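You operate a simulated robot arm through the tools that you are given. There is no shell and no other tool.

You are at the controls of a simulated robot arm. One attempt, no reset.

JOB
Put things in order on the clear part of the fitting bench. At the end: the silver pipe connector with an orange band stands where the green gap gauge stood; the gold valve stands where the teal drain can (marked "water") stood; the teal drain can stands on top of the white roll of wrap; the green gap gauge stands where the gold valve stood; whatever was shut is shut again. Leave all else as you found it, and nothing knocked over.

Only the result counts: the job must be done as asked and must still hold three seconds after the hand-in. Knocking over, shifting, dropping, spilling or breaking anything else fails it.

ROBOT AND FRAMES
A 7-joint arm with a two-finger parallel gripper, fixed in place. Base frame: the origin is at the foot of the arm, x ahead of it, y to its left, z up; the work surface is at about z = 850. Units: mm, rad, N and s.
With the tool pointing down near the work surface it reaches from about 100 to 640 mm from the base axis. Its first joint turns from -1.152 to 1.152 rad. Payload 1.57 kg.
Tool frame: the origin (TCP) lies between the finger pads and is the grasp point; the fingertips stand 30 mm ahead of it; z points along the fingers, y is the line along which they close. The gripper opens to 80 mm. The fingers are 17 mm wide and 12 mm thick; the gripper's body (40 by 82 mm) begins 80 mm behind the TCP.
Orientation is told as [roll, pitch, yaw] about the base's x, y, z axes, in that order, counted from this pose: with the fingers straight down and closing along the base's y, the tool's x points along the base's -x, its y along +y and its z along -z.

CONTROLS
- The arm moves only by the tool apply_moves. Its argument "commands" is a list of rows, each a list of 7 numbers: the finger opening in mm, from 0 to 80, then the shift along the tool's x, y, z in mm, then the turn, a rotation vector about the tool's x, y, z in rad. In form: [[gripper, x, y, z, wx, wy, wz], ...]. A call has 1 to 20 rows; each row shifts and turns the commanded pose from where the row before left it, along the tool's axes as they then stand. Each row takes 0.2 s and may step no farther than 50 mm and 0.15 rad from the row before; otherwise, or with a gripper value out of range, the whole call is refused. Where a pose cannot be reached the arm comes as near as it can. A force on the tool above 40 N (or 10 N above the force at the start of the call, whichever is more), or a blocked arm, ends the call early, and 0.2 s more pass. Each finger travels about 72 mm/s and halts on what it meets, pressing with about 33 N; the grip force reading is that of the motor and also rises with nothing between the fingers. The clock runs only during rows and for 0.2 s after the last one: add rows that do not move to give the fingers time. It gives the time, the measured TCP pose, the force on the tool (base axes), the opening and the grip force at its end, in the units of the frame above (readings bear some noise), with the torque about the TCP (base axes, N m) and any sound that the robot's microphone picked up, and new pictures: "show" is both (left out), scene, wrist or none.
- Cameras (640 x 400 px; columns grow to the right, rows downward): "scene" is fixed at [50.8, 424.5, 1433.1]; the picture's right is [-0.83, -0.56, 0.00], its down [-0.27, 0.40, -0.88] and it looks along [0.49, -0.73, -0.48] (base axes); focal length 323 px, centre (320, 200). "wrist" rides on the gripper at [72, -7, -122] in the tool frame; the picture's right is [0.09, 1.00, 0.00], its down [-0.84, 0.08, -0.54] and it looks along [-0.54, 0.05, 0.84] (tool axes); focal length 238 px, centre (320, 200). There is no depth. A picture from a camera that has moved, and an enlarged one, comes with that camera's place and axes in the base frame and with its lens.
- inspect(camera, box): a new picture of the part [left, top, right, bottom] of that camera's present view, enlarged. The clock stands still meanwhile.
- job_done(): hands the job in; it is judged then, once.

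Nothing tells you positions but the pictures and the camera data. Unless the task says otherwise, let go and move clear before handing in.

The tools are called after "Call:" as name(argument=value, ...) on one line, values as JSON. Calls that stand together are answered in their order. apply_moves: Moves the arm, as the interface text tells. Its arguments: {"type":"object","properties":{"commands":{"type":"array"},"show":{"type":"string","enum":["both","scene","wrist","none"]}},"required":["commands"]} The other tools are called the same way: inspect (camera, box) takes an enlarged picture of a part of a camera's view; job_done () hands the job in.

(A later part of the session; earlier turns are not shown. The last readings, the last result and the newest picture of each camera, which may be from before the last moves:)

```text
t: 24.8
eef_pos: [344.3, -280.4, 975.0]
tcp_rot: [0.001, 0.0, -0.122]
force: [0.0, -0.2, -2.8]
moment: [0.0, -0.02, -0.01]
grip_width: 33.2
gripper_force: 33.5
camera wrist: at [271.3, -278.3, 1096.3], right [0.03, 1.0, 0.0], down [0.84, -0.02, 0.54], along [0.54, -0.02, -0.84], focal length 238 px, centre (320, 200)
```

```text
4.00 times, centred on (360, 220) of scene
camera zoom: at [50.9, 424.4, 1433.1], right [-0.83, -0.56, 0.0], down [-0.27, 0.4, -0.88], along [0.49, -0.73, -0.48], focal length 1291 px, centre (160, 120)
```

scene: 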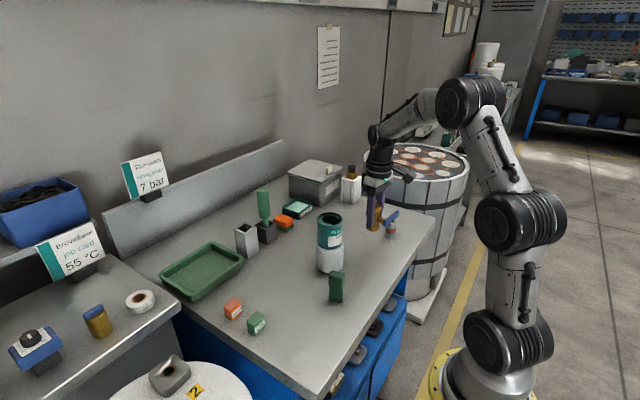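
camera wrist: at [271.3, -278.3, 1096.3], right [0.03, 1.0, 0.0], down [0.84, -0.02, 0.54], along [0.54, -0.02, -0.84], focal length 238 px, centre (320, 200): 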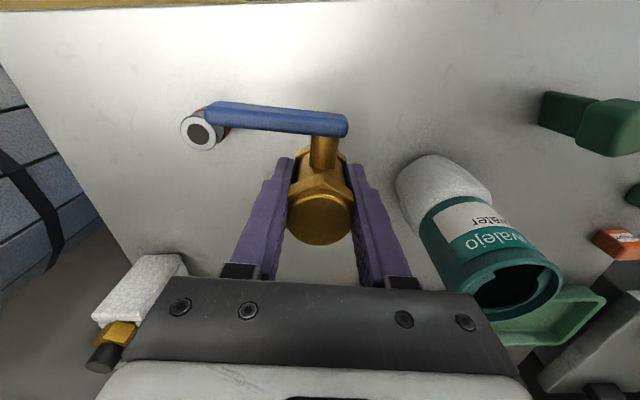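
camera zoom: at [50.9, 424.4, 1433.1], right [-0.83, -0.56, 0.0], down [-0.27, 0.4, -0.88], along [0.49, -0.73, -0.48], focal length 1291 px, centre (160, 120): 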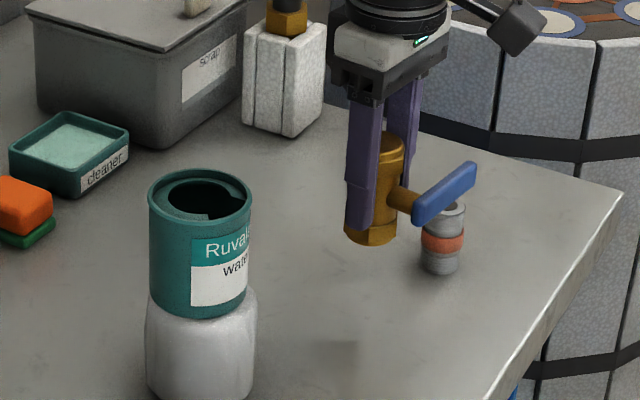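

The valve's handle end clears the connector by about 30 mm. Lowering to the table.

Call:
apply_moves(commands=[[24, 0, 0, 10, 0, 0, 0], [24, 0, 0, 18, 0, 0, 0], [24, 0, 0, 20, 0, 0, 0], [24, 0, 0, 16, 0, 0, 0], [24, 0, 0, 8, 0, 0, 0], [24, 0, 0, 4, 0, 0, 0], [24, 0, 0, 2, 0, 0, 0], [24, 0, 0, 1.5, 0, 0, 0], [24, 0, 0, 0, 0, 0, 0]], show="both")

Call:
inspect(camera="scene", box=[310, 170, 410, 270])

```text
t: 26.8
eef_pos: [346.3, -281.6, 898.4]
tcp_rot: [-0.004, -0.004, -0.121]
force: [-3.8, 7.1, 27.6]
moment: [0.54, -0.14, 0.11]
grip_width: 33.6
gripper_force: 33.3
camera wrist: at [272.2, -278.8, 1018.6], right [0.03, 1.0, 0.0], down [0.84, -0.02, 0.55], along [0.55, -0.02, -0.84], focal length 238 px, centre (320, 200)
```

scene: 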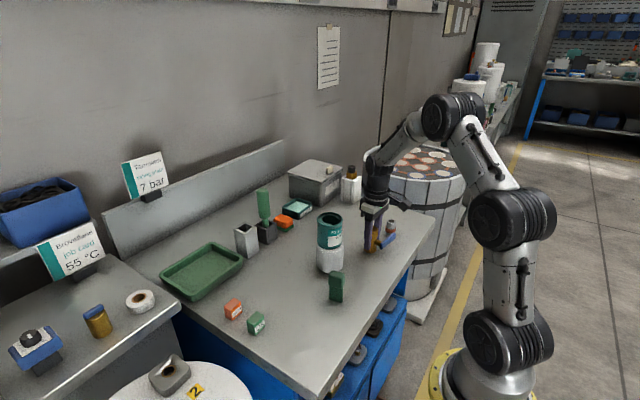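
wrist: 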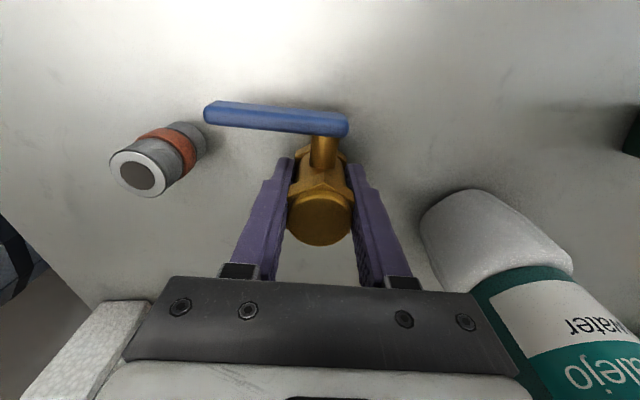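

```text
4.00 times, centred on (360, 220) of scene
camera zoom: at [50.4, 424.9, 1432.9], right [-0.83, -0.56, 0.0], down [-0.27, 0.4, -0.88], along [0.49, -0.73, -0.48], focal length 1291 px, centre (160, 120)
```

zoom: 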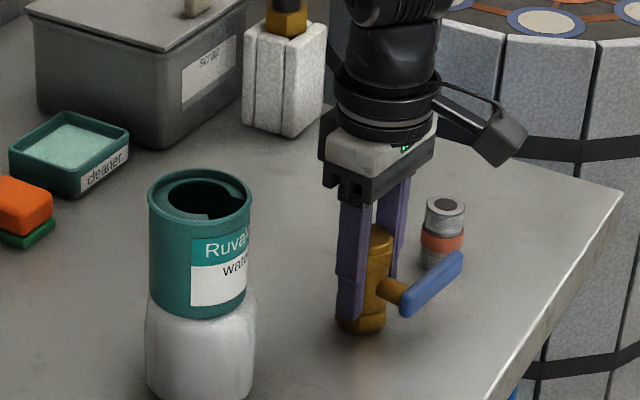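

It touched down a bit early (27 N). I'll ease up a little to unload before releasing.

Call:
apply_moves(commands=[[24, 0, 0, -0.8, 0, 0, 0], [24, 0, 0, -0.7, 0, 0, 0], [24, 0, 0, 0, 0, 0, 0]], show="none")

```text
t: 27.6
eef_pos: [343.9, -282.8, 897.7]
tcp_rot: [0.0, 0.0, -0.121]
force: [3.3, -1.6, 8.0]
moment: [-0.12, -0.34, -0.06]
grip_width: 33.2
gripper_force: 32.8
```

Call:
apply_moves(commands=[[24, 0, 0, -0.4, 0, 0, 0], [24, 0, 0, 0, 0, 0, 0], [34, 0, 0, 0, 0, 0, 0], [37, 0, 0, 0, 0, 0, 0], [42, 0, 0, 0, 0, 0, 0], [50, 0, 0, 0, 0, 0, 0], [58, 0, 0, 0, 0, 0, 0], [58, 0, 0, 0, 0, 0, 0]], show="both")

Call:
inspect(camera="scene", box=[310, 170, 410, 270])

```text
t: 29.4
eef_pos: [344.7, -282.3, 896.8]
tcp_rot: [0.0, -0.002, -0.121]
force: [-0.3, 0.3, -0.1]
moment: [0.03, 0.02, 0.0]
grip_width: 58.2
gripper_force: 0.0
camera wrist: at [271.8, -278.7, 1019.0], right [0.03, 1.0, 0.0], down [0.84, -0.02, 0.54], along [0.54, -0.02, -0.84], focal length 238 px, centre (320, 200)
```

scene: 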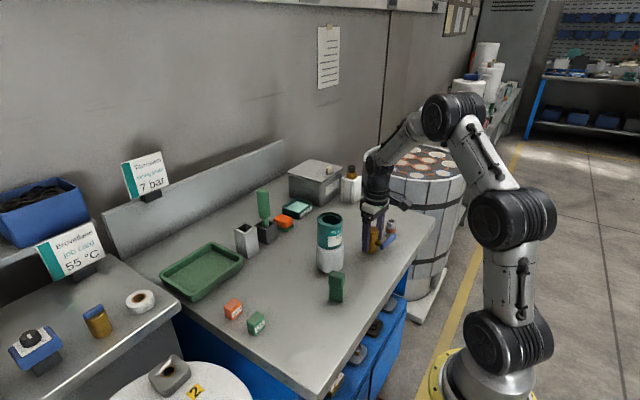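
wrist: 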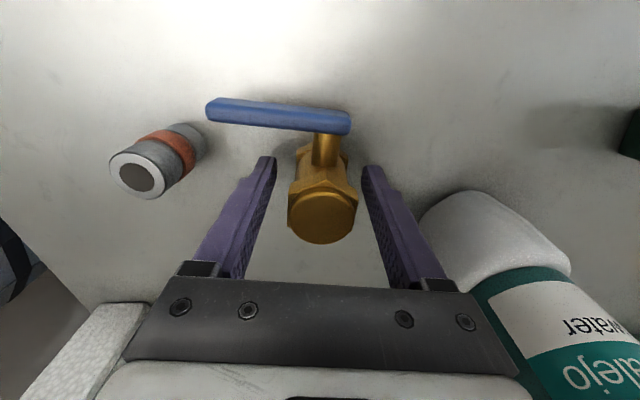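

```text
4.00 times, centred on (360, 220) of scene
camera zoom: at [50.8, 424.5, 1433.1], right [-0.83, -0.56, 0.0], down [-0.27, 0.4, -0.88], along [0.49, -0.73, -0.48], focal length 1291 px, centre (160, 120)
```

zoom: 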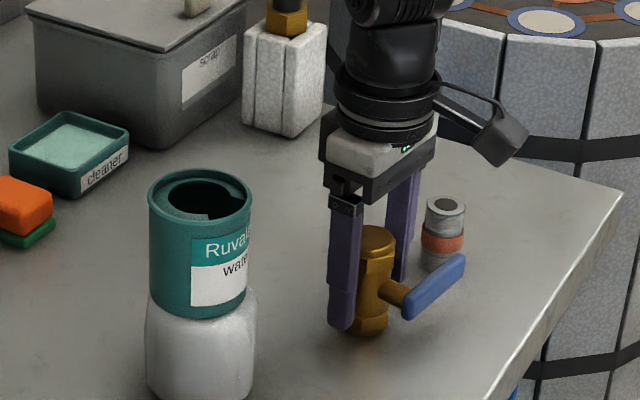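

The valve stands freely. I'll rise, square the wrist and go to the green gauge.

Call:
apply_moves(commands=[[58, 0, 0, -20, 0, 0, 0], [70, 0, 0, -40, 0, 0, 0], [80, 0, 0, -45, 0, 0, 0], [80, 0, 0, -45, 0, 0, -0.06], [80, 0, 0, -10, 0, 0, -0.06], [80, 3, 25, 0, 0, 0, 0], [80, 4, 40, 0, 0, 0, 0], [80, 4, 45, 0, 0, 0, 0], [80, 4, 45, 0, 0, 0, 0], [80, 4, 40, 0, 0, 0, 0], [80, 0, 20, 0, 0, 0, 0], [80, 0, 0, 0, 0, 0, 0]], show="both")

Call:
inspect(camera="wrist", box=[220, 50, 420, 200])

Call:
inspect(camera="scene", box=[280, 190, 420, 310])

```text
t: 32.0
eef_pos: [325.3, -64.8, 1056.1]
tcp_rot: [0.0, 0.0, -0.001]
force: [0.7, 0.3, -0.4]
moment: [0.01, -0.01, 0.03]
grip_width: 79.8
gripper_force: 0.1
camera wrist: at [252.4, -71.4, 1177.9], right [-0.09, 1.0, 0.0], down [0.84, 0.08, 0.54], along [0.54, 0.05, -0.84], focal length 238 px, centre (320, 200)
```

scene: 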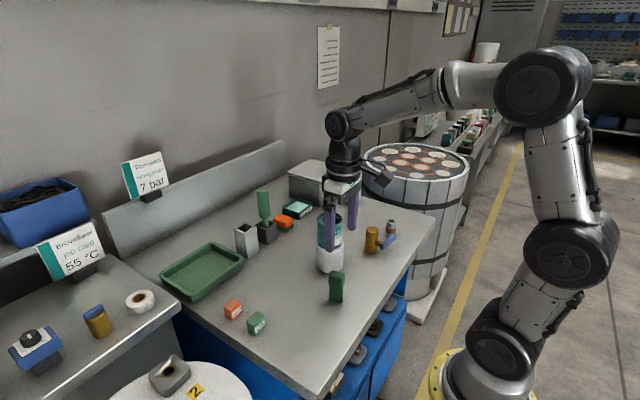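
wrist: 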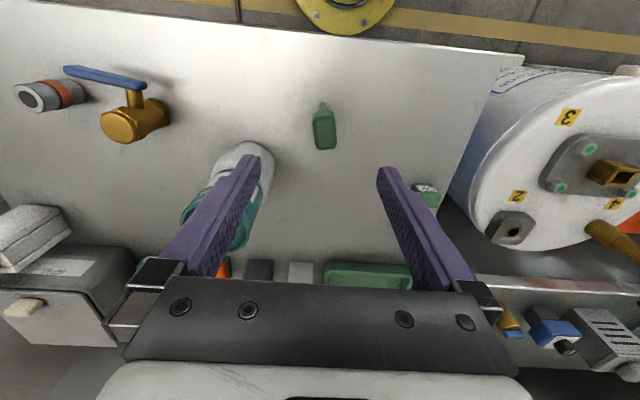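

```text
2.67 times, centred on (320, 125) of wrist
camera zoom: at [252.4, -71.4, 1177.9], right [-0.09, 1.0, 0.0], down [0.84, 0.08, 0.54], along [0.54, 0.05, -0.84], focal length 636 px, centre (320, 400)
```

zoom: 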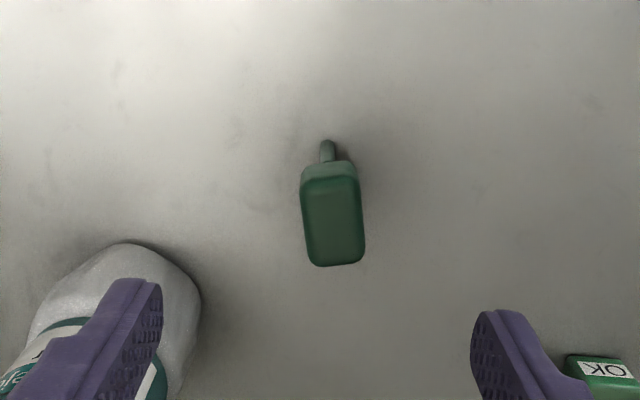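

```text
3.33 times, centred on (350, 250) of scene
camera zoom: at [50.8, 424.5, 1433.1], right [-0.83, -0.56, 0.0], down [-0.27, 0.4, -0.88], along [0.49, -0.73, -0.48], focal length 1076 px, centre (220, 33)
```

zoom: 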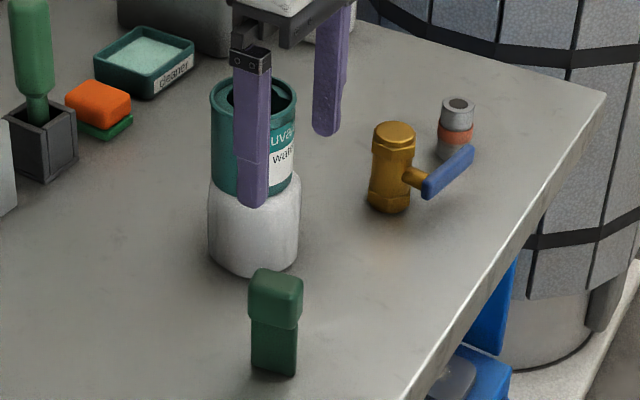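

The gauge stands upright: a thin blade with a wider head (≈24×33 mm), at about (328,-59), turned ≈+0.15 rad. I'll match the turn and close in above it.

Call:
apply_moves(commands=[[80, -1, 3, 20, 0, 0, 0], [80, -1, 3, 25, 0, 0, 0], [80, 0, 0, 20, 0, 0, -0.075], [80, 0, 0, 10, 0, 0, -0.075], [80, 0, 0, 0, 0, 0, 0]], show="both")

Call:
inspect(camera="wrist", box=[220, 50, 420, 200])

Call:
inspect(camera="scene", box=[290, 220, 380, 310])

```text
t: 33.2
eef_pos: [329.4, -59.8, 983.6]
tcp_rot: [0.0, 0.0, 0.15]
force: [0.2, -0.2, 0.4]
moment: [0.03, 0.0, -0.02]
grip_width: 80.1
gripper_force: 0.1
camera wrist: at [256.6, -76.8, 1103.7], right [-0.24, 0.97, 0.0], down [0.82, 0.2, 0.54], along [0.53, 0.13, -0.84], focal length 238 px, centre (320, 200)
```

scene: 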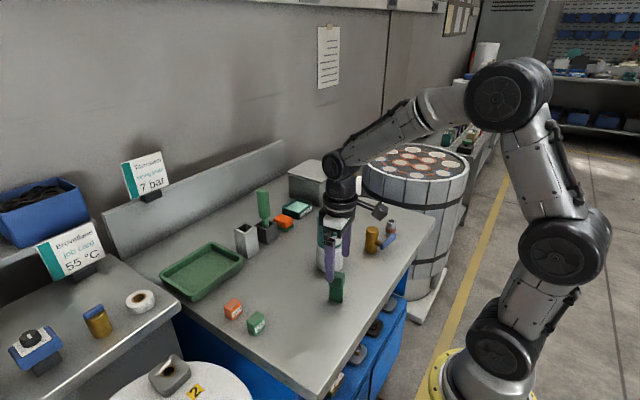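
wrist: 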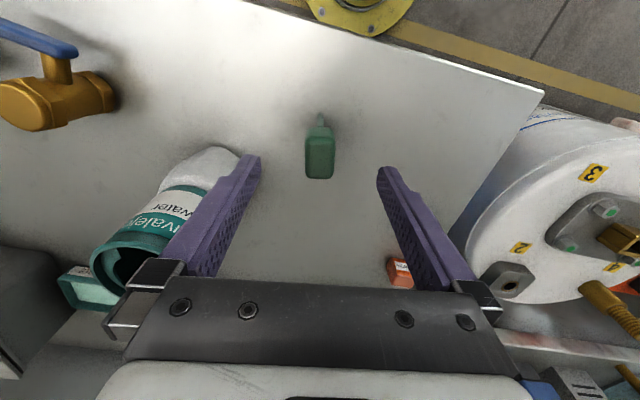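

```text
2.67 times, centred on (320, 125) of wrist
camera zoom: at [256.6, -76.8, 1103.7], right [-0.24, 0.97, 0.0], down [0.82, 0.2, 0.54], along [0.53, 0.13, -0.84], focal length 636 px, centre (320, 400)
```

zoom: 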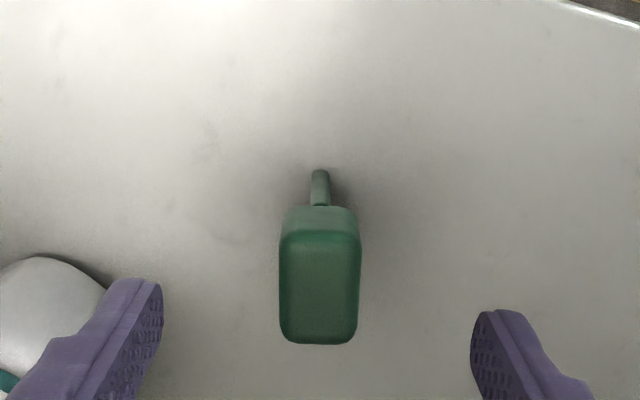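

```text
4.44 times, centred on (335, 265) of scene
camera zoom: at [50.8, 424.5, 1433.1], right [-0.83, -0.56, 0.0], down [-0.27, 0.4, -0.88], along [0.49, -0.73, -0.48], focal length 1434 px, centre (253, -89)
```

zoom: 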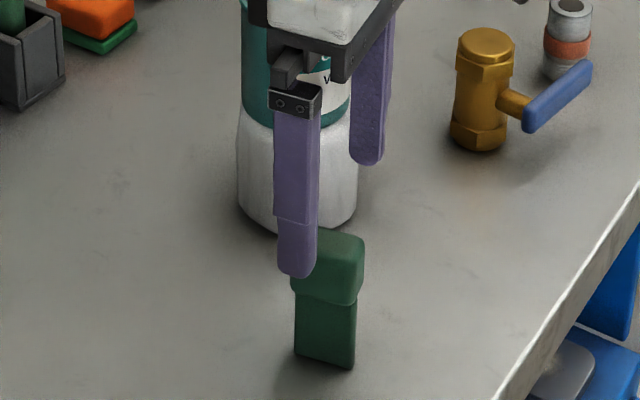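

Alignment needs only a slight extra turn (~0.05 rad). I'll apply it and lower so the pads sit at the head.

Call:
apply_moves(commands=[[80, -1.3, -0.5, 15, 0, 0, -0.05], [80, 0, 0, 25, 0, 0, 0], [70, 0, 0, 20, 0, 0, 0], [60, 0, 0, 9, 0, 0, 0], [50, 0, 0, 0, 0, 0, 0], [46, 0, 0, 0, 0, 0, 0]], show="both")

Call:
inspect(camera="wrist", box=[240, 80, 400, 280])

Call:
inspect(camera="scene", box=[290, 220, 380, 310])

```text
t: 34.6
eef_pos: [330.4, -59.9, 913.4]
tcp_rot: [0.001, 0.001, 0.2]
force: [0.2, -0.6, 0.2]
moment: [-0.01, 0.02, -0.03]
grip_width: 46.4
gripper_force: 0.1
camera wrist: at [259.3, -80.5, 1034.9], right [-0.29, 0.96, 0.0], down [0.8, 0.24, 0.54], along [0.52, 0.16, -0.84], focal length 238 px, centre (320, 200)
```

scene: 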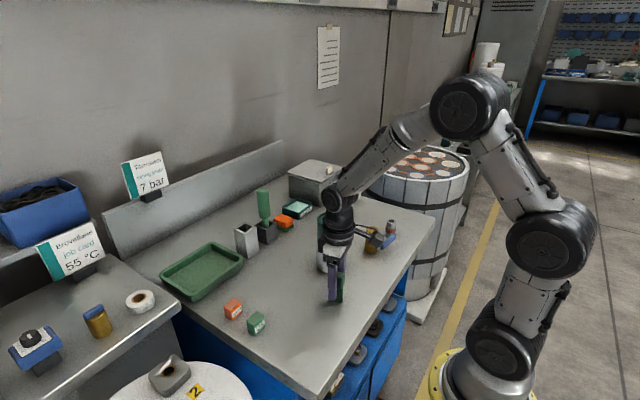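
wrist: 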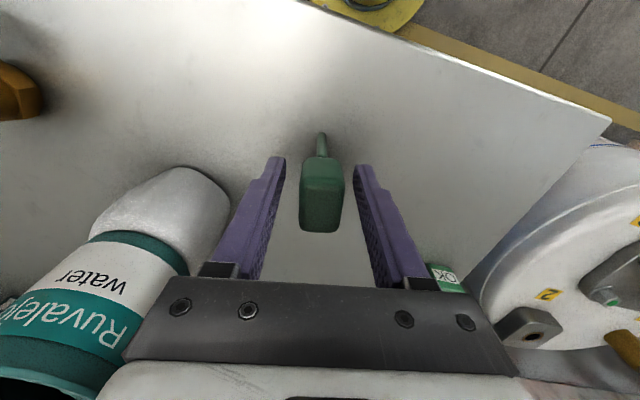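

```text
2.00 times, centred on (320, 180) of wrist
camera zoom: at [259.3, -80.5, 1034.9], right [-0.29, 0.96, 0.0], down [0.8, 0.24, 0.54], along [0.52, 0.16, -0.84], focal length 477 px, centre (320, 240)
```

zoom: 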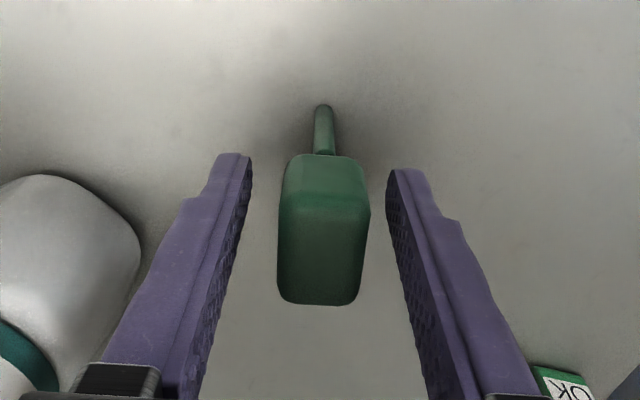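

```text
4.44 times, centred on (335, 265) of scene
camera zoom: at [50.8, 424.5, 1433.1], right [-0.83, -0.56, 0.0], down [-0.27, 0.4, -0.88], along [0.49, -0.73, -0.48], focal length 1434 px, centre (253, -89)
```

zoom: 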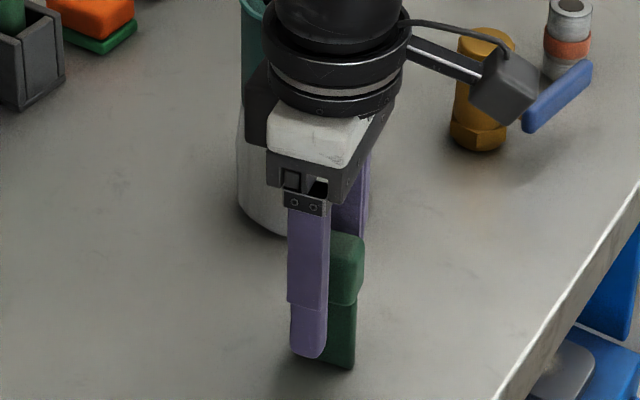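

The head is centred between the pads. Closing.

Call:
apply_moves(commands=[[38, 0, 0, 0, 0, 0, -0.03], [32, 0, 0, 0, 0, 0, 0], [28, 0, 0, 0, 0, 0, 0], [25, 0, 0, 0, 0, 0, 0], [22, 0, 0, 0, 0, 0, 0], [16, 0, 0, 0, 0, 0, 0], [14, 0, 0, 0, 0, 0, 0]], show="both")

Call:
inspect(camera="scene", box=[290, 220, 380, 310])

```text
t: 36.2
eef_pos: [330.0, -61.0, 913.2]
tcp_rot: [0.0, -0.001, 0.231]
force: [0.2, 0.3, 0.7]
moment: [0.0, 0.01, -0.01]
grip_width: 23.1
gripper_force: 32.6
camera wrist: at [259.9, -82.5, 1035.0], right [-0.32, 0.95, 0.0], down [0.8, 0.27, 0.54], along [0.51, 0.17, -0.84], focal length 238 px, centre (320, 200)
```

scene: 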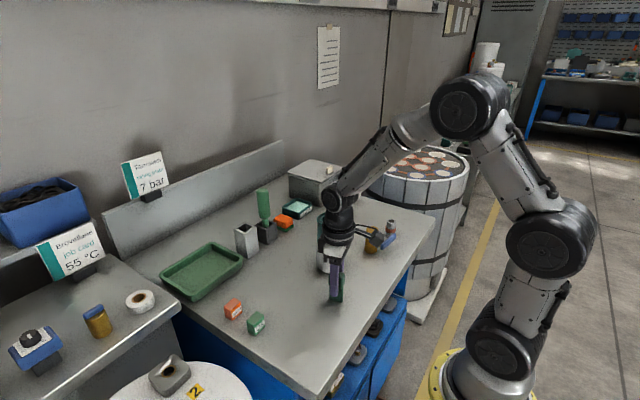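
wrist: 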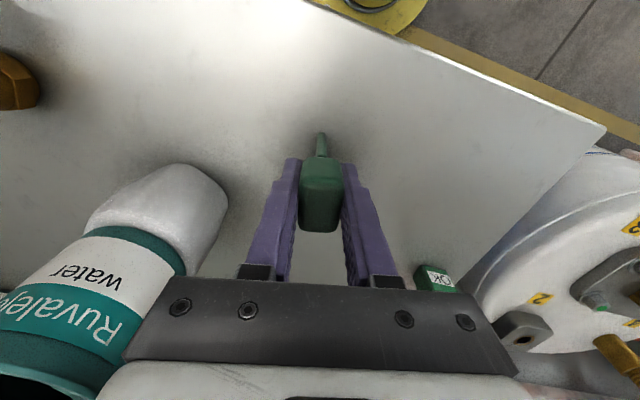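

```text
4.44 times, centred on (335, 265) of scene
camera zoom: at [50.8, 424.5, 1433.1], right [-0.83, -0.56, 0.0], down [-0.27, 0.4, -0.88], along [0.49, -0.73, -0.48], focal length 1434 px, centre (253, -89)
```

zoom: 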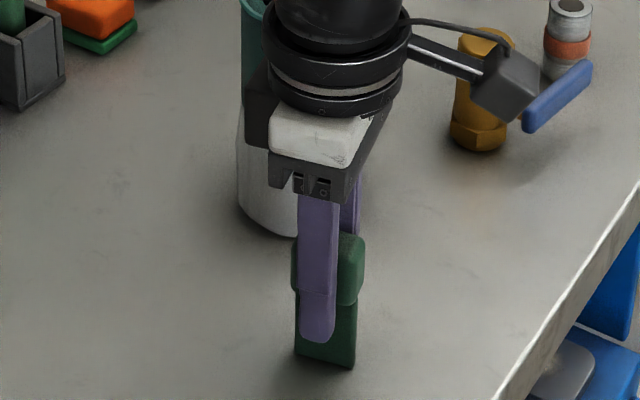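

Gripped at 23 mm. I'll lift high so the gauge clears the can-on-roll tower, then carry it over to the valve's old spot (447,-379).

Call:
apply_moves(commands=[[14, 0, 0, -8, 0, 0, 0], [14, 0, 0, -18, 0, 0, 0], [14, 0, 0, -28, 0, 0, 0], [14, 0, 0, -35, 0, 0, 0], [14, 0, 0, -35, 0, 0, 0], [14, 0, 0, -32, 0, 0, 0], [14, 0, 0, -20, 0, 0, 0.1], [14, 0, 0, -10, 0, 0, 0.1], [14, 0, 0, 0, 0, 0, 0.03], [14, 0, 0, 0, 0, 0, 0]], show="both")

Call:
inspect(camera="scene", box=[280, 150, 430, 310])

```text
t: 38.4
eef_pos: [329.6, -61.4, 1101.8]
tcp_rot: [0.001, 0.002, -0.002]
force: [0.3, -0.3, 0.1]
moment: [-0.02, 0.01, 0.0]
grip_width: 23.3
gripper_force: 33.1
camera wrist: at [256.6, -66.8, 1221.3], right [-0.09, 1.0, 0.0], down [0.84, 0.08, 0.54], along [0.54, 0.05, -0.84], focal length 238 px, centre (320, 200)
```

scene: 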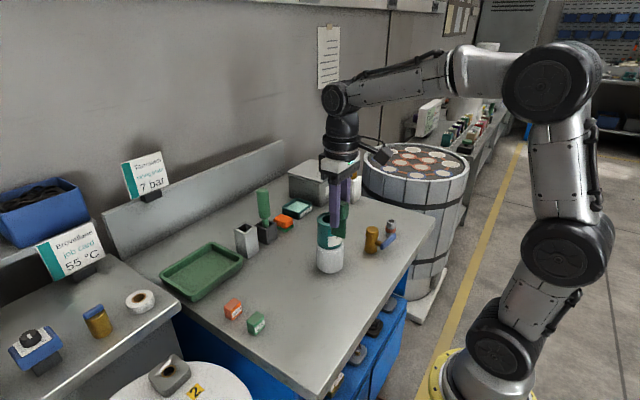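
wrist: 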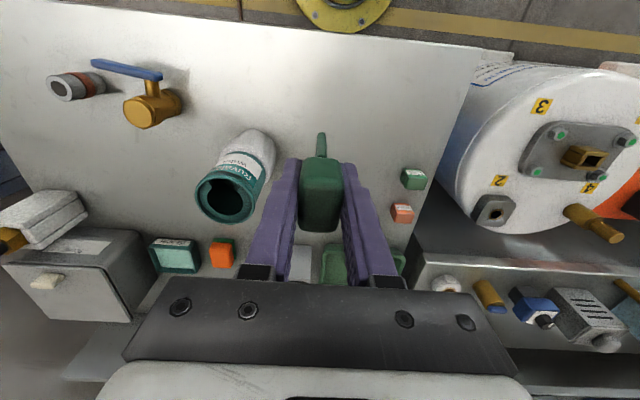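

```text
2.50 times, centred on (355, 230) of scene
camera zoom: at [50.8, 424.4, 1433.1], right [-0.83, -0.56, 0.0], down [-0.27, 0.4, -0.88], along [0.49, -0.73, -0.48], focal length 807 px, centre (232, 125)
```

zoom: 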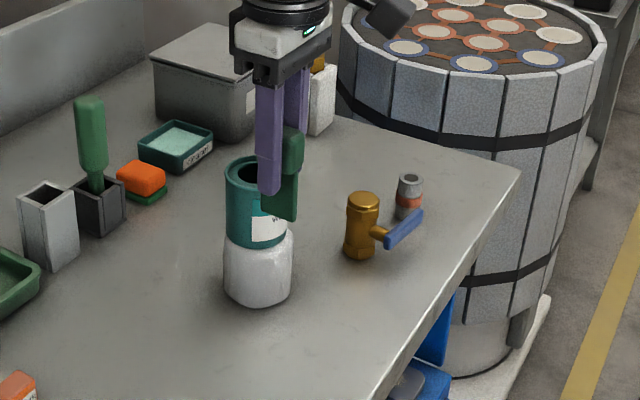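

The gauge is held clear. Carrying it along the near side, past the tower, to above the valve's old spot.

Call:
apply_moves(commands=[[14, 0, -15, 0, 0, 0, 0], [14, 0, -30, 0, 0, 0, 0], [14, 0, -40, 0, 0, 0, 0], [14, 0, -40, 0, 0, 0, 0], [14, 0, -40, 0, 0, 0, 0], [14, 0, -40, 0, 0, 0, 0], [14, -20, -35, 0, 0, 0, 0], [14, -30, -30, 0, 0, 0, 0], [14, -30, -25, 0, 0, 0, 0], [14, -22, -15, 0, 0, 0, 0], [14, -15.1, -9.7, 0, 0, 0, 0], [14, 0, 0, 0, 0, 0, 0]], show="both")

Call:
inspect(camera="scene", box=[280, 130, 430, 290])

```text
t: 41.0
eef_pos: [446.1, -380.1, 1099.3]
tcp_rot: [0.002, 0.001, 0.001]
force: [-0.9, -0.2, -0.1]
moment: [-0.03, -0.01, -0.01]
grip_width: 23.4
gripper_force: 33.0
camera wrist: at [373.5, -385.6, 1220.8], right [-0.09, 1.0, 0.0], down [0.84, 0.08, 0.54], along [0.54, 0.05, -0.84], focal length 238 px, centre (320, 200)
```

scene: 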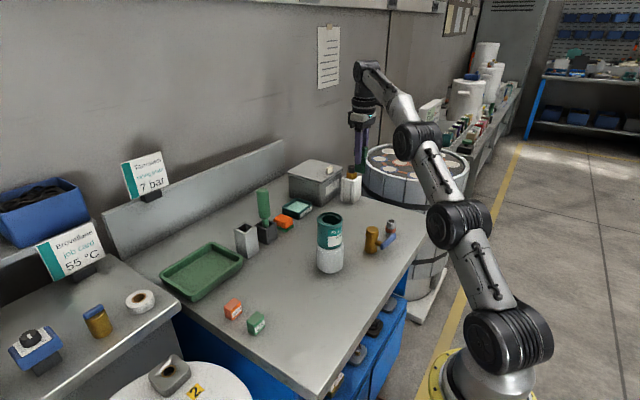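
wrist: 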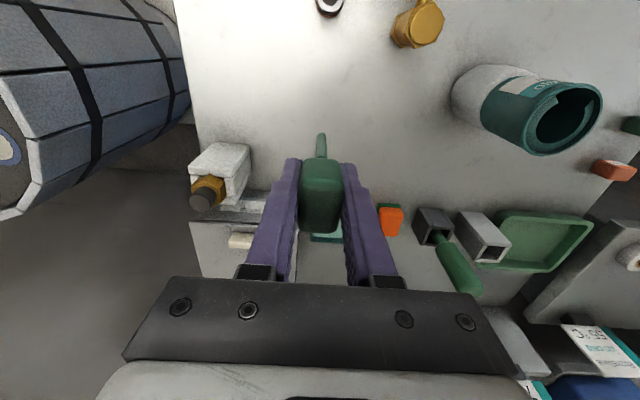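

```text
2.50 times, centred on (355, 210) of scene
camera zoom: at [50.9, 424.4, 1433.1], right [-0.83, -0.56, 0.0], down [-0.27, 0.4, -0.88], along [0.49, -0.73, -0.48], focal length 807 px, centre (232, 175)
```

zoom: 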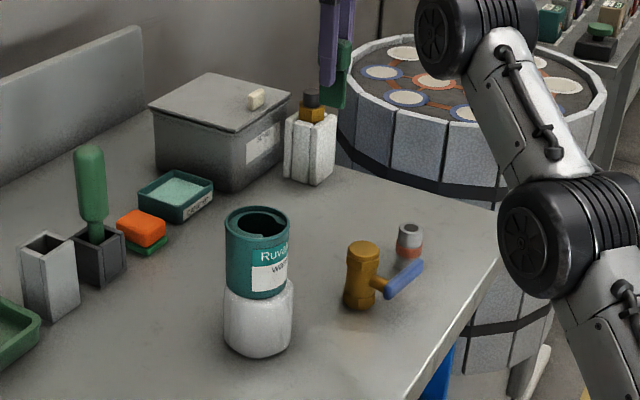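

In position over the valve's old spot. Lowering to just above the table.

Call:
apply_moves(commands=[[14, 0, 0, 15, 0, 0, 0], [14, 0, 0, 30, 0, 0, 0], [14, 0, 0, 35, 0, 0, 0], [14, 0, 0, 35, 0, 0, 0], [14, 0, 0, 30, 0, 0, 0], [14, 0, 0, 20, 0, 0, 0], [14, 0, 0, 10, 0, 0, 0], [14, 0, 0, 5, 0, 0, 0], [14, 0, 0, 0, 0, 0, 0]], show="both")

Call:
inspect(camera="scene", box=[310, 150, 410, 250])

Call:
apply_moves(commands=[[14, 0, 0, 1, 0, 0, 0], [14, 0, 0, 1, 0, 0, 0], [14, 0, 0, 0, 0, 0, 0]], show="none")

```text
t: 43.0
eef_pos: [446.0, -380.8, 919.8]
tcp_rot: [-0.001, 0.0, 0.0]
force: [0.3, 0.4, -0.7]
moment: [-0.03, 0.02, -0.01]
grip_width: 23.2
gripper_force: 33.3
camera wrist: at [373.3, -386.3, 1040.9], right [-0.09, 1.0, 0.0], down [0.84, 0.08, 0.54], along [0.54, 0.05, -0.84], focal length 238 px, centre (320, 200)
```

scene: 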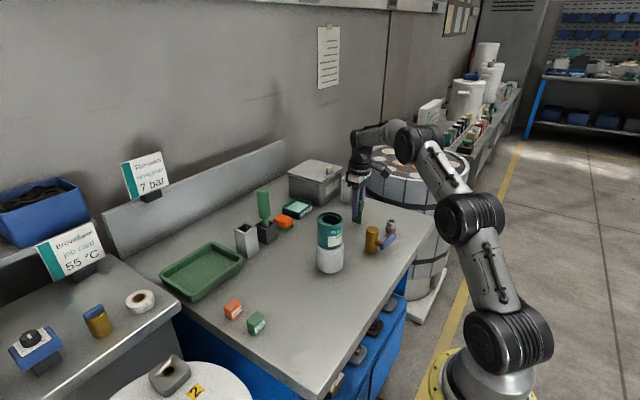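
wrist: 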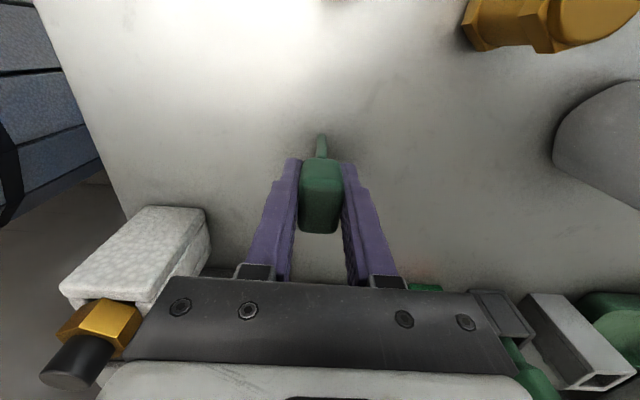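

```text
4.00 times, centred on (360, 200) of scene
camera zoom: at [50.8, 424.4, 1433.1], right [-0.83, -0.56, 0.0], down [-0.27, 0.4, -0.88], along [0.49, -0.73, -0.48], focal length 1291 px, centre (160, 200)
```

zoom: 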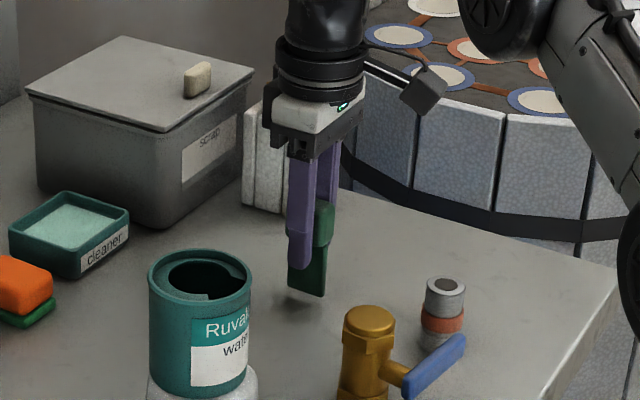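

```text
t: 43.8
eef_pos: [446.5, -380.4, 917.9]
tcp_rot: [-0.001, 0.001, 0.0]
force: [-0.1, -0.5, -0.9]
moment: [0.01, 0.01, 0.02]
grip_width: 23.0
gripper_force: 33.0
```

Call:
apply_moves(commands=[[14, 0, 0, 1, 0, 0, 0], [14, 0, 0, 0.5, 0, 0, 0], [14, 0, 0, 0, 0, 0, 0]], show="none")

Call:
apply_moves(commands=[[14, 0, 0, 0.7, 0, 0, 0], [14, 0, 0, 0, 0, 0, 0]], show="none")

```text
t: 44.6
eef_pos: [446.8, -381.4, 915.1]
tcp_rot: [0.002, -0.001, -0.001]
force: [-0.2, 0.8, -1.1]
moment: [0.0, 0.0, 0.0]
grip_width: 23.1
gripper_force: 33.2
```

```text
t: 45.2
eef_pos: [445.4, -380.6, 915.1]
tcp_rot: [0.0, 0.0, -0.001]
force: [-0.5, -0.6, -0.4]
moment: [0.04, 0.0, -0.02]
grip_width: 23.3
gripper_force: 32.7
```

Call:
apply_moves(commands=[[14, 0, 0, 0.7, 0, 0, 0], [14, 0, 0, 0, 0, 0, 0]], show="none")

Call:
apply_moves(commands=[[14, 0, 0, 0.6, 0, 0, 0], [14, 0, 0, 0, 0, 0, 0]], show="none")

```text
t: 45.8
eef_pos: [445.9, -380.9, 914.3]
tcp_rot: [0.001, -0.001, 0.0]
force: [-1.6, 0.5, -0.8]
moment: [0.0, -0.01, 0.02]
grip_width: 23.1
gripper_force: 33.3
```

```text
t: 46.4
eef_pos: [446.4, -381.1, 913.9]
tcp_rot: [0.0, 0.0, 0.0]
force: [0.2, -0.1, 0.0]
moment: [0.01, 0.0, 0.01]
grip_width: 23.2
gripper_force: 32.8
```

Call:
apply_moves(commands=[[14, 0, 0, 0.5, 0, 0, 0], [14, 0, 0, 0, 0, 0, 0]], show="none")

Call:
apply_moves(commands=[[14, 0, 0, 0.5, 0, 0, 0], [14, 0, 0, 0, 0, 0, 0]], show="none")

```text
t: 47.0
eef_pos: [445.6, -381.2, 914.0]
tcp_rot: [-0.001, -0.001, -0.001]
force: [-0.2, -0.8, -1.0]
moment: [-0.03, -0.01, -0.01]
grip_width: 23.1
gripper_force: 32.8
```

```text
t: 47.6
eef_pos: [447.3, -380.6, 913.8]
tcp_rot: [0.0, 0.0, 0.0]
force: [-0.4, 0.3, 1.4]
moment: [0.03, 0.09, -0.01]
grip_width: 23.1
gripper_force: 33.0
```

Call:
apply_moves(commands=[[14, 0, 0, 0.4, 0, 0, 0], [14, 0, 0, 0, 0, 0, 0]], show="scene")

Call:
inspect(camera="scene", box=[320, 160, 390, 230])

```text
t: 48.2
eef_pos: [446.3, -380.3, 913.6]
tcp_rot: [-0.001, -0.002, 0.0]
force: [-2.1, 0.9, 6.0]
moment: [0.08, 0.1, 0.01]
grip_width: 23.3
gripper_force: 32.9
```

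scene: 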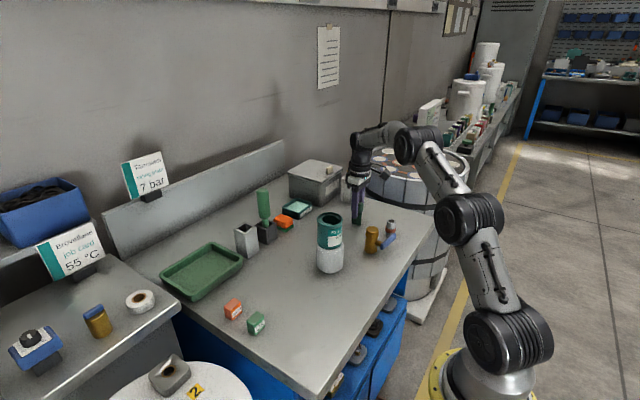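

```text
5.71 times, centred on (355, 195) of scene
camera zoom: at [50.7, 424.6, 1433.0], right [-0.83, -0.56, 0.0], down [-0.27, 0.4, -0.88], along [0.49, -0.73, -0.48], focal length 1844 px, centre (120, 229)
```

zoom: 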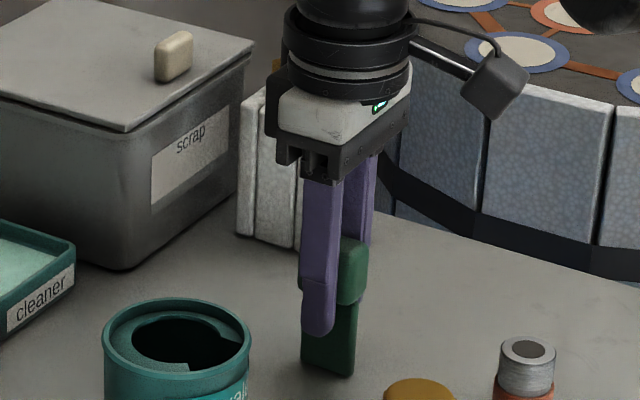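

Firm light contact (6 N). Releasing slowly.

Call:
apply_moves(commands=[[14, 0, 0, -0.2, 0, 0, 0], [23, 0, 0, 0, 0, 0, 0], [25, 0, 0, 0, 0, 0, 0], [28, 0, 0, 0, 0, 0, 0], [34, 0, 0, 0, 0, 0, 0], [42, 0, 0, 0, 0, 0, 0], [50, 0, 0, 0, 0, 0, 0], [50, 0, 0, 0, 0, 0, 0]], show="both")

Call:
inspect(camera="scene", box=[320, 160, 390, 230])

Call:
inspect(camera="wrist", box=[240, 80, 400, 280])

```text
t: 50.0
eef_pos: [446.1, -381.2, 912.8]
tcp_rot: [-0.001, -0.002, -0.001]
force: [-0.9, -0.4, -0.1]
moment: [-0.02, 0.03, 0.0]
grip_width: 50.1
gripper_force: 0.1
camera wrist: at [373.6, -386.3, 1034.2], right [-0.09, 1.0, 0.0], down [0.84, 0.08, 0.54], along [0.54, 0.05, -0.84], focal length 238 px, centre (320, 200)
```

scene: 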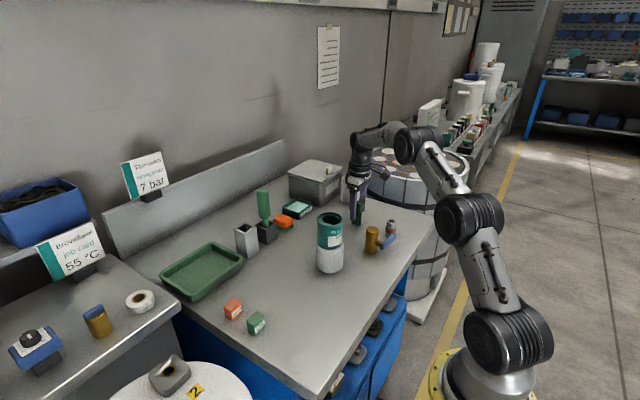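
wrist: 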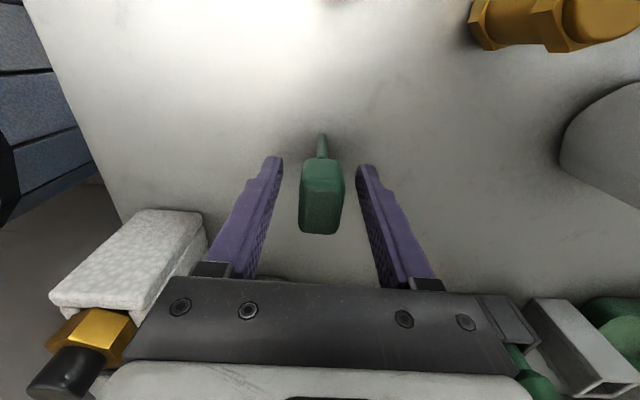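

```text
5.71 times, centred on (355, 195) of scene
camera zoom: at [50.8, 424.5, 1433.1], right [-0.83, -0.56, 0.0], down [-0.27, 0.4, -0.88], along [0.49, -0.73, -0.48], focal length 1844 px, centre (120, 229)
```

zoom: 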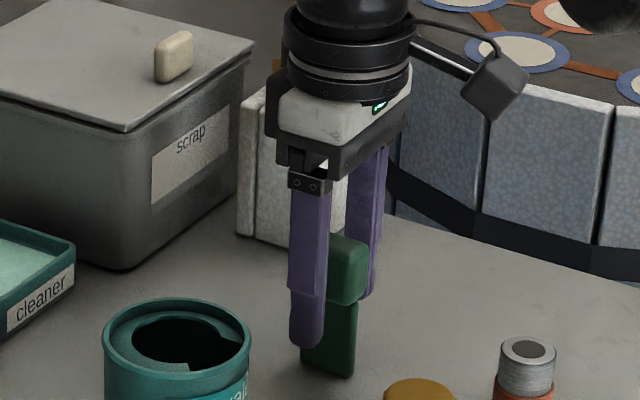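

```text
2.00 times, centred on (320, 180) of wrist
camera zoom: at [373.6, -386.3, 1034.2], right [-0.09, 1.0, 0.0], down [0.84, 0.08, 0.54], along [0.54, 0.05, -0.84], focal length 477 px, centre (320, 240)
```

zoom: 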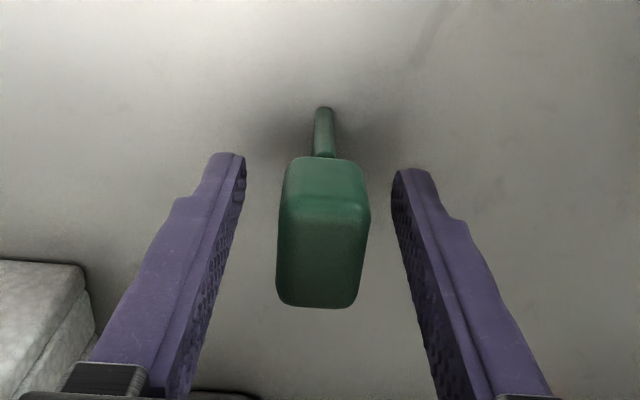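

The gauge stands on its own at the valve's old spot. I'll rise and move over the connector.

Call:
apply_moves(commands=[[50, 0, 0, -15, 0, 0, 0], [60, 0, 0, -35, 0, 0, 0], [70, 0, 0, -45, 0, 0, 0], [80, 0, 0, -35, 0, 0, 0], [80, 20, 0, 0, 0, 0, 0], [80, 35, 0, 0, 0, 0, 0], [80, 35, 0, 0, 0, 0, 0], [80, 25, 0, 0, 0, 0, 0], [80, 8, 0, 0, 0, 0, 0], [80, 0, 0, 0, 0, 0, 0]], show="both")

Call:
inspect(camera="wrist", box=[220, 50, 420, 200])

Call:
inspect(camera="scene", box=[310, 160, 410, 280])

```text
t: 52.2
eef_pos: [324.0, -379.6, 1043.3]
tcp_rot: [0.0, 0.0, 0.0]
force: [-0.2, 0.2, -0.1]
moment: [0.04, 0.01, 0.03]
grip_width: 79.9
gripper_force: 0.1
camera wrist: at [251.0, -385.6, 1163.6], right [-0.09, 1.0, 0.0], down [0.84, 0.08, 0.54], along [0.54, 0.05, -0.84], focal length 238 px, centre (320, 200)
```

scene: 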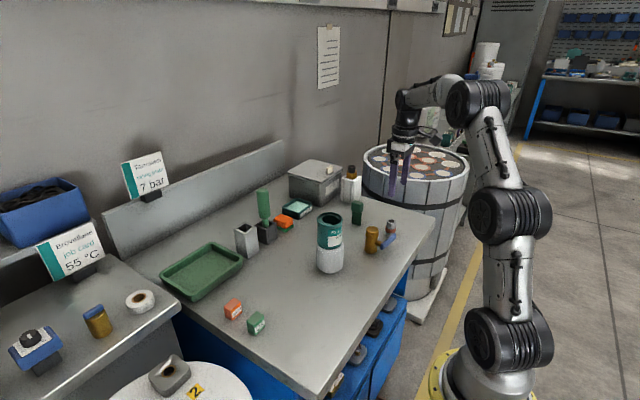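
wrist: 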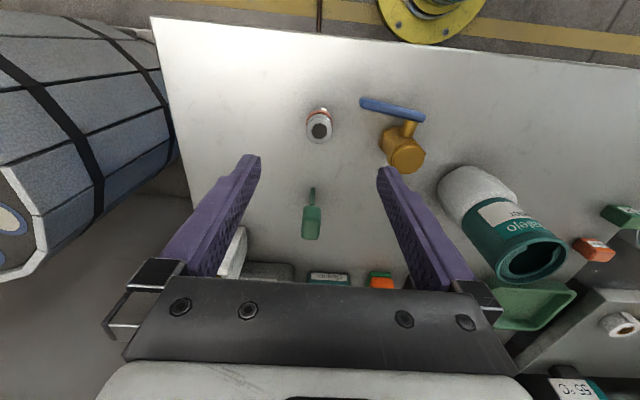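

```text
2.67 times, centred on (320, 125) of wrist
camera zoom: at [251.0, -385.6, 1163.6], right [-0.09, 1.0, 0.0], down [0.84, 0.08, 0.54], along [0.54, 0.05, -0.84], focal length 636 px, centre (320, 400)
```

zoom: 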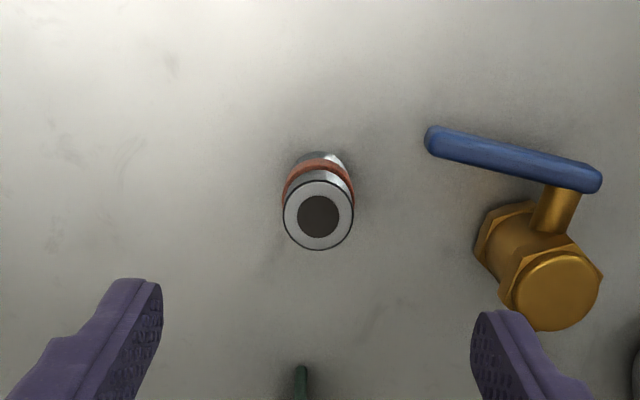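

```text
3.33 times, centred on (360, 220) of scene
camera zoom: at [50.8, 424.5, 1433.1], right [-0.83, -0.56, 0.0], down [-0.27, 0.4, -0.88], along [0.49, -0.73, -0.48], focal length 1076 px, centre (187, 133)
```

zoom: 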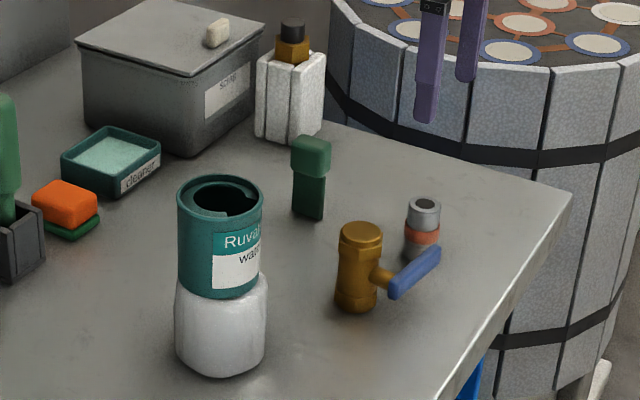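

The connector is at about (328.5,-379.7). I'll lower around it with the fingers partly closed to stay clear of the valve handle.

Call:
apply_moves(commands=[[70, -2.5, 0, 25, 0, 0, 0], [60, -2, 0, 40, 0, 0, 0], [56, 0, 0, 35, 0, 0, 0], [56, 0, 0, 0, 0, 0, 0]], show="both")

Call:
inspect(camera="wrist", box=[220, 80, 420, 230])

```text
t: 53.2
eef_pos: [329.2, -380.4, 942.8]
tcp_rot: [0.0, -0.001, 0.001]
force: [0.4, -0.5, 0.2]
moment: [0.0, 0.0, 0.06]
grip_width: 56.0
gripper_force: 0.0
camera wrist: at [255.5, -386.0, 1064.1], right [-0.09, 1.0, 0.0], down [0.84, 0.08, 0.54], along [0.54, 0.05, -0.84], focal length 238 px, centre (320, 200)
```

scene: 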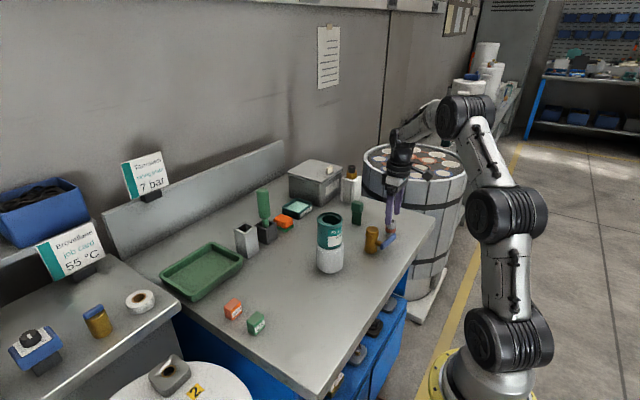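
wrist: 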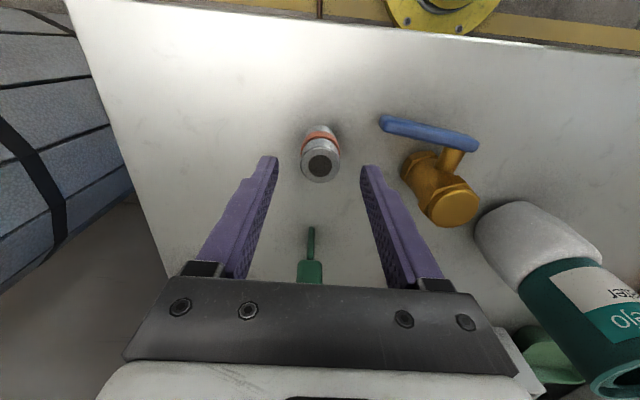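

```text
2.67 times, centred on (320, 155) of wrist
camera zoom: at [255.5, -386.0, 1064.1], right [-0.09, 1.0, 0.0], down [0.84, 0.08, 0.54], along [0.54, 0.05, -0.84], focal length 636 px, centre (320, 320)
```

zoom: 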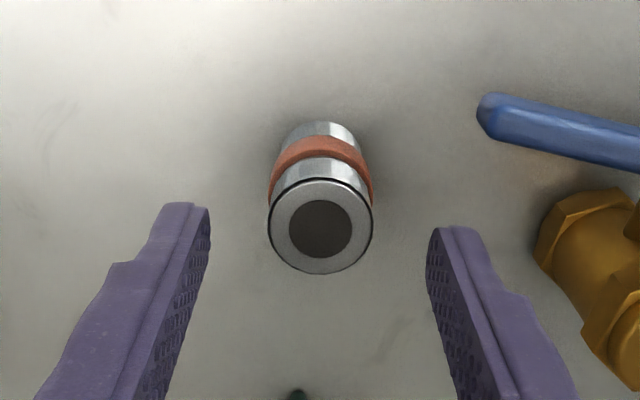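

Well centred. Descending the rest and closing.

Call:
apply_moves(commands=[[56, 0.7, 0.3, 20, 0, 0, 0], [56, 0, 0, 20, 0, 0, 0], [56, 0, 0, 11, 0, 0, 0], [56, 0, 0, 5, 0, 0, 0], [48, 0, 0, 0, 0, 0, 0], [40, 0, 0, 0, 0, 0, 0], [34, 0, 0, 0, 0, 0, 0], [28, 0, 0, 0, 0, 0, 0], [20, 0, 0, 0, 0, 0, 0], [20, 0, 0, 0, 0, 0, 0]], show="both")

Call:
inspect(camera="scene", box=[340, 180, 420, 260])

```text
t: 55.4
eef_pos: [327.7, -380.7, 886.4]
tcp_rot: [0.001, -0.001, 0.0]
force: [0.1, -0.1, 0.1]
moment: [-0.03, 0.0, 0.0]
grip_width: 26.5
gripper_force: 33.0
camera wrist: at [254.5, -386.0, 1007.9], right [-0.09, 1.0, 0.0], down [0.84, 0.08, 0.54], along [0.54, 0.05, -0.84], focal length 238 px, centre (320, 200)
```

scene: 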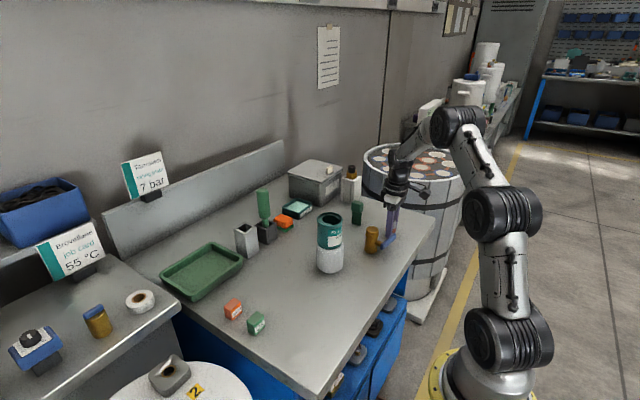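
wrist: 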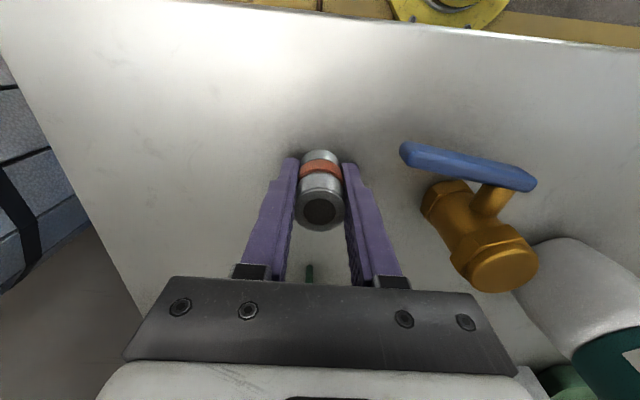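

```text
5.00 times, centred on (380, 220) of scene
camera zoom: at [50.8, 424.4, 1433.1], right [-0.83, -0.56, 0.0], down [-0.27, 0.4, -0.88], along [0.49, -0.73, -0.48], focal length 1614 px, centre (20, 100)
```

zoom: 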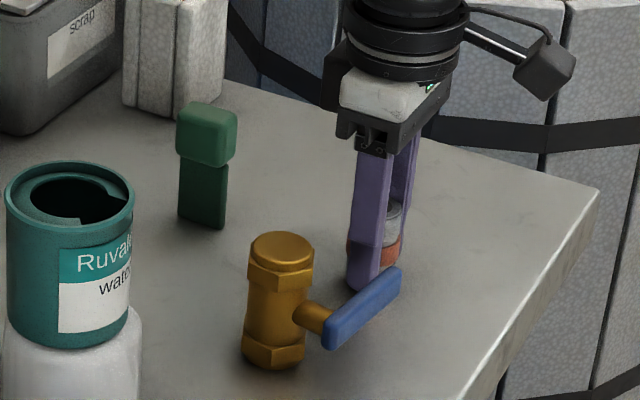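

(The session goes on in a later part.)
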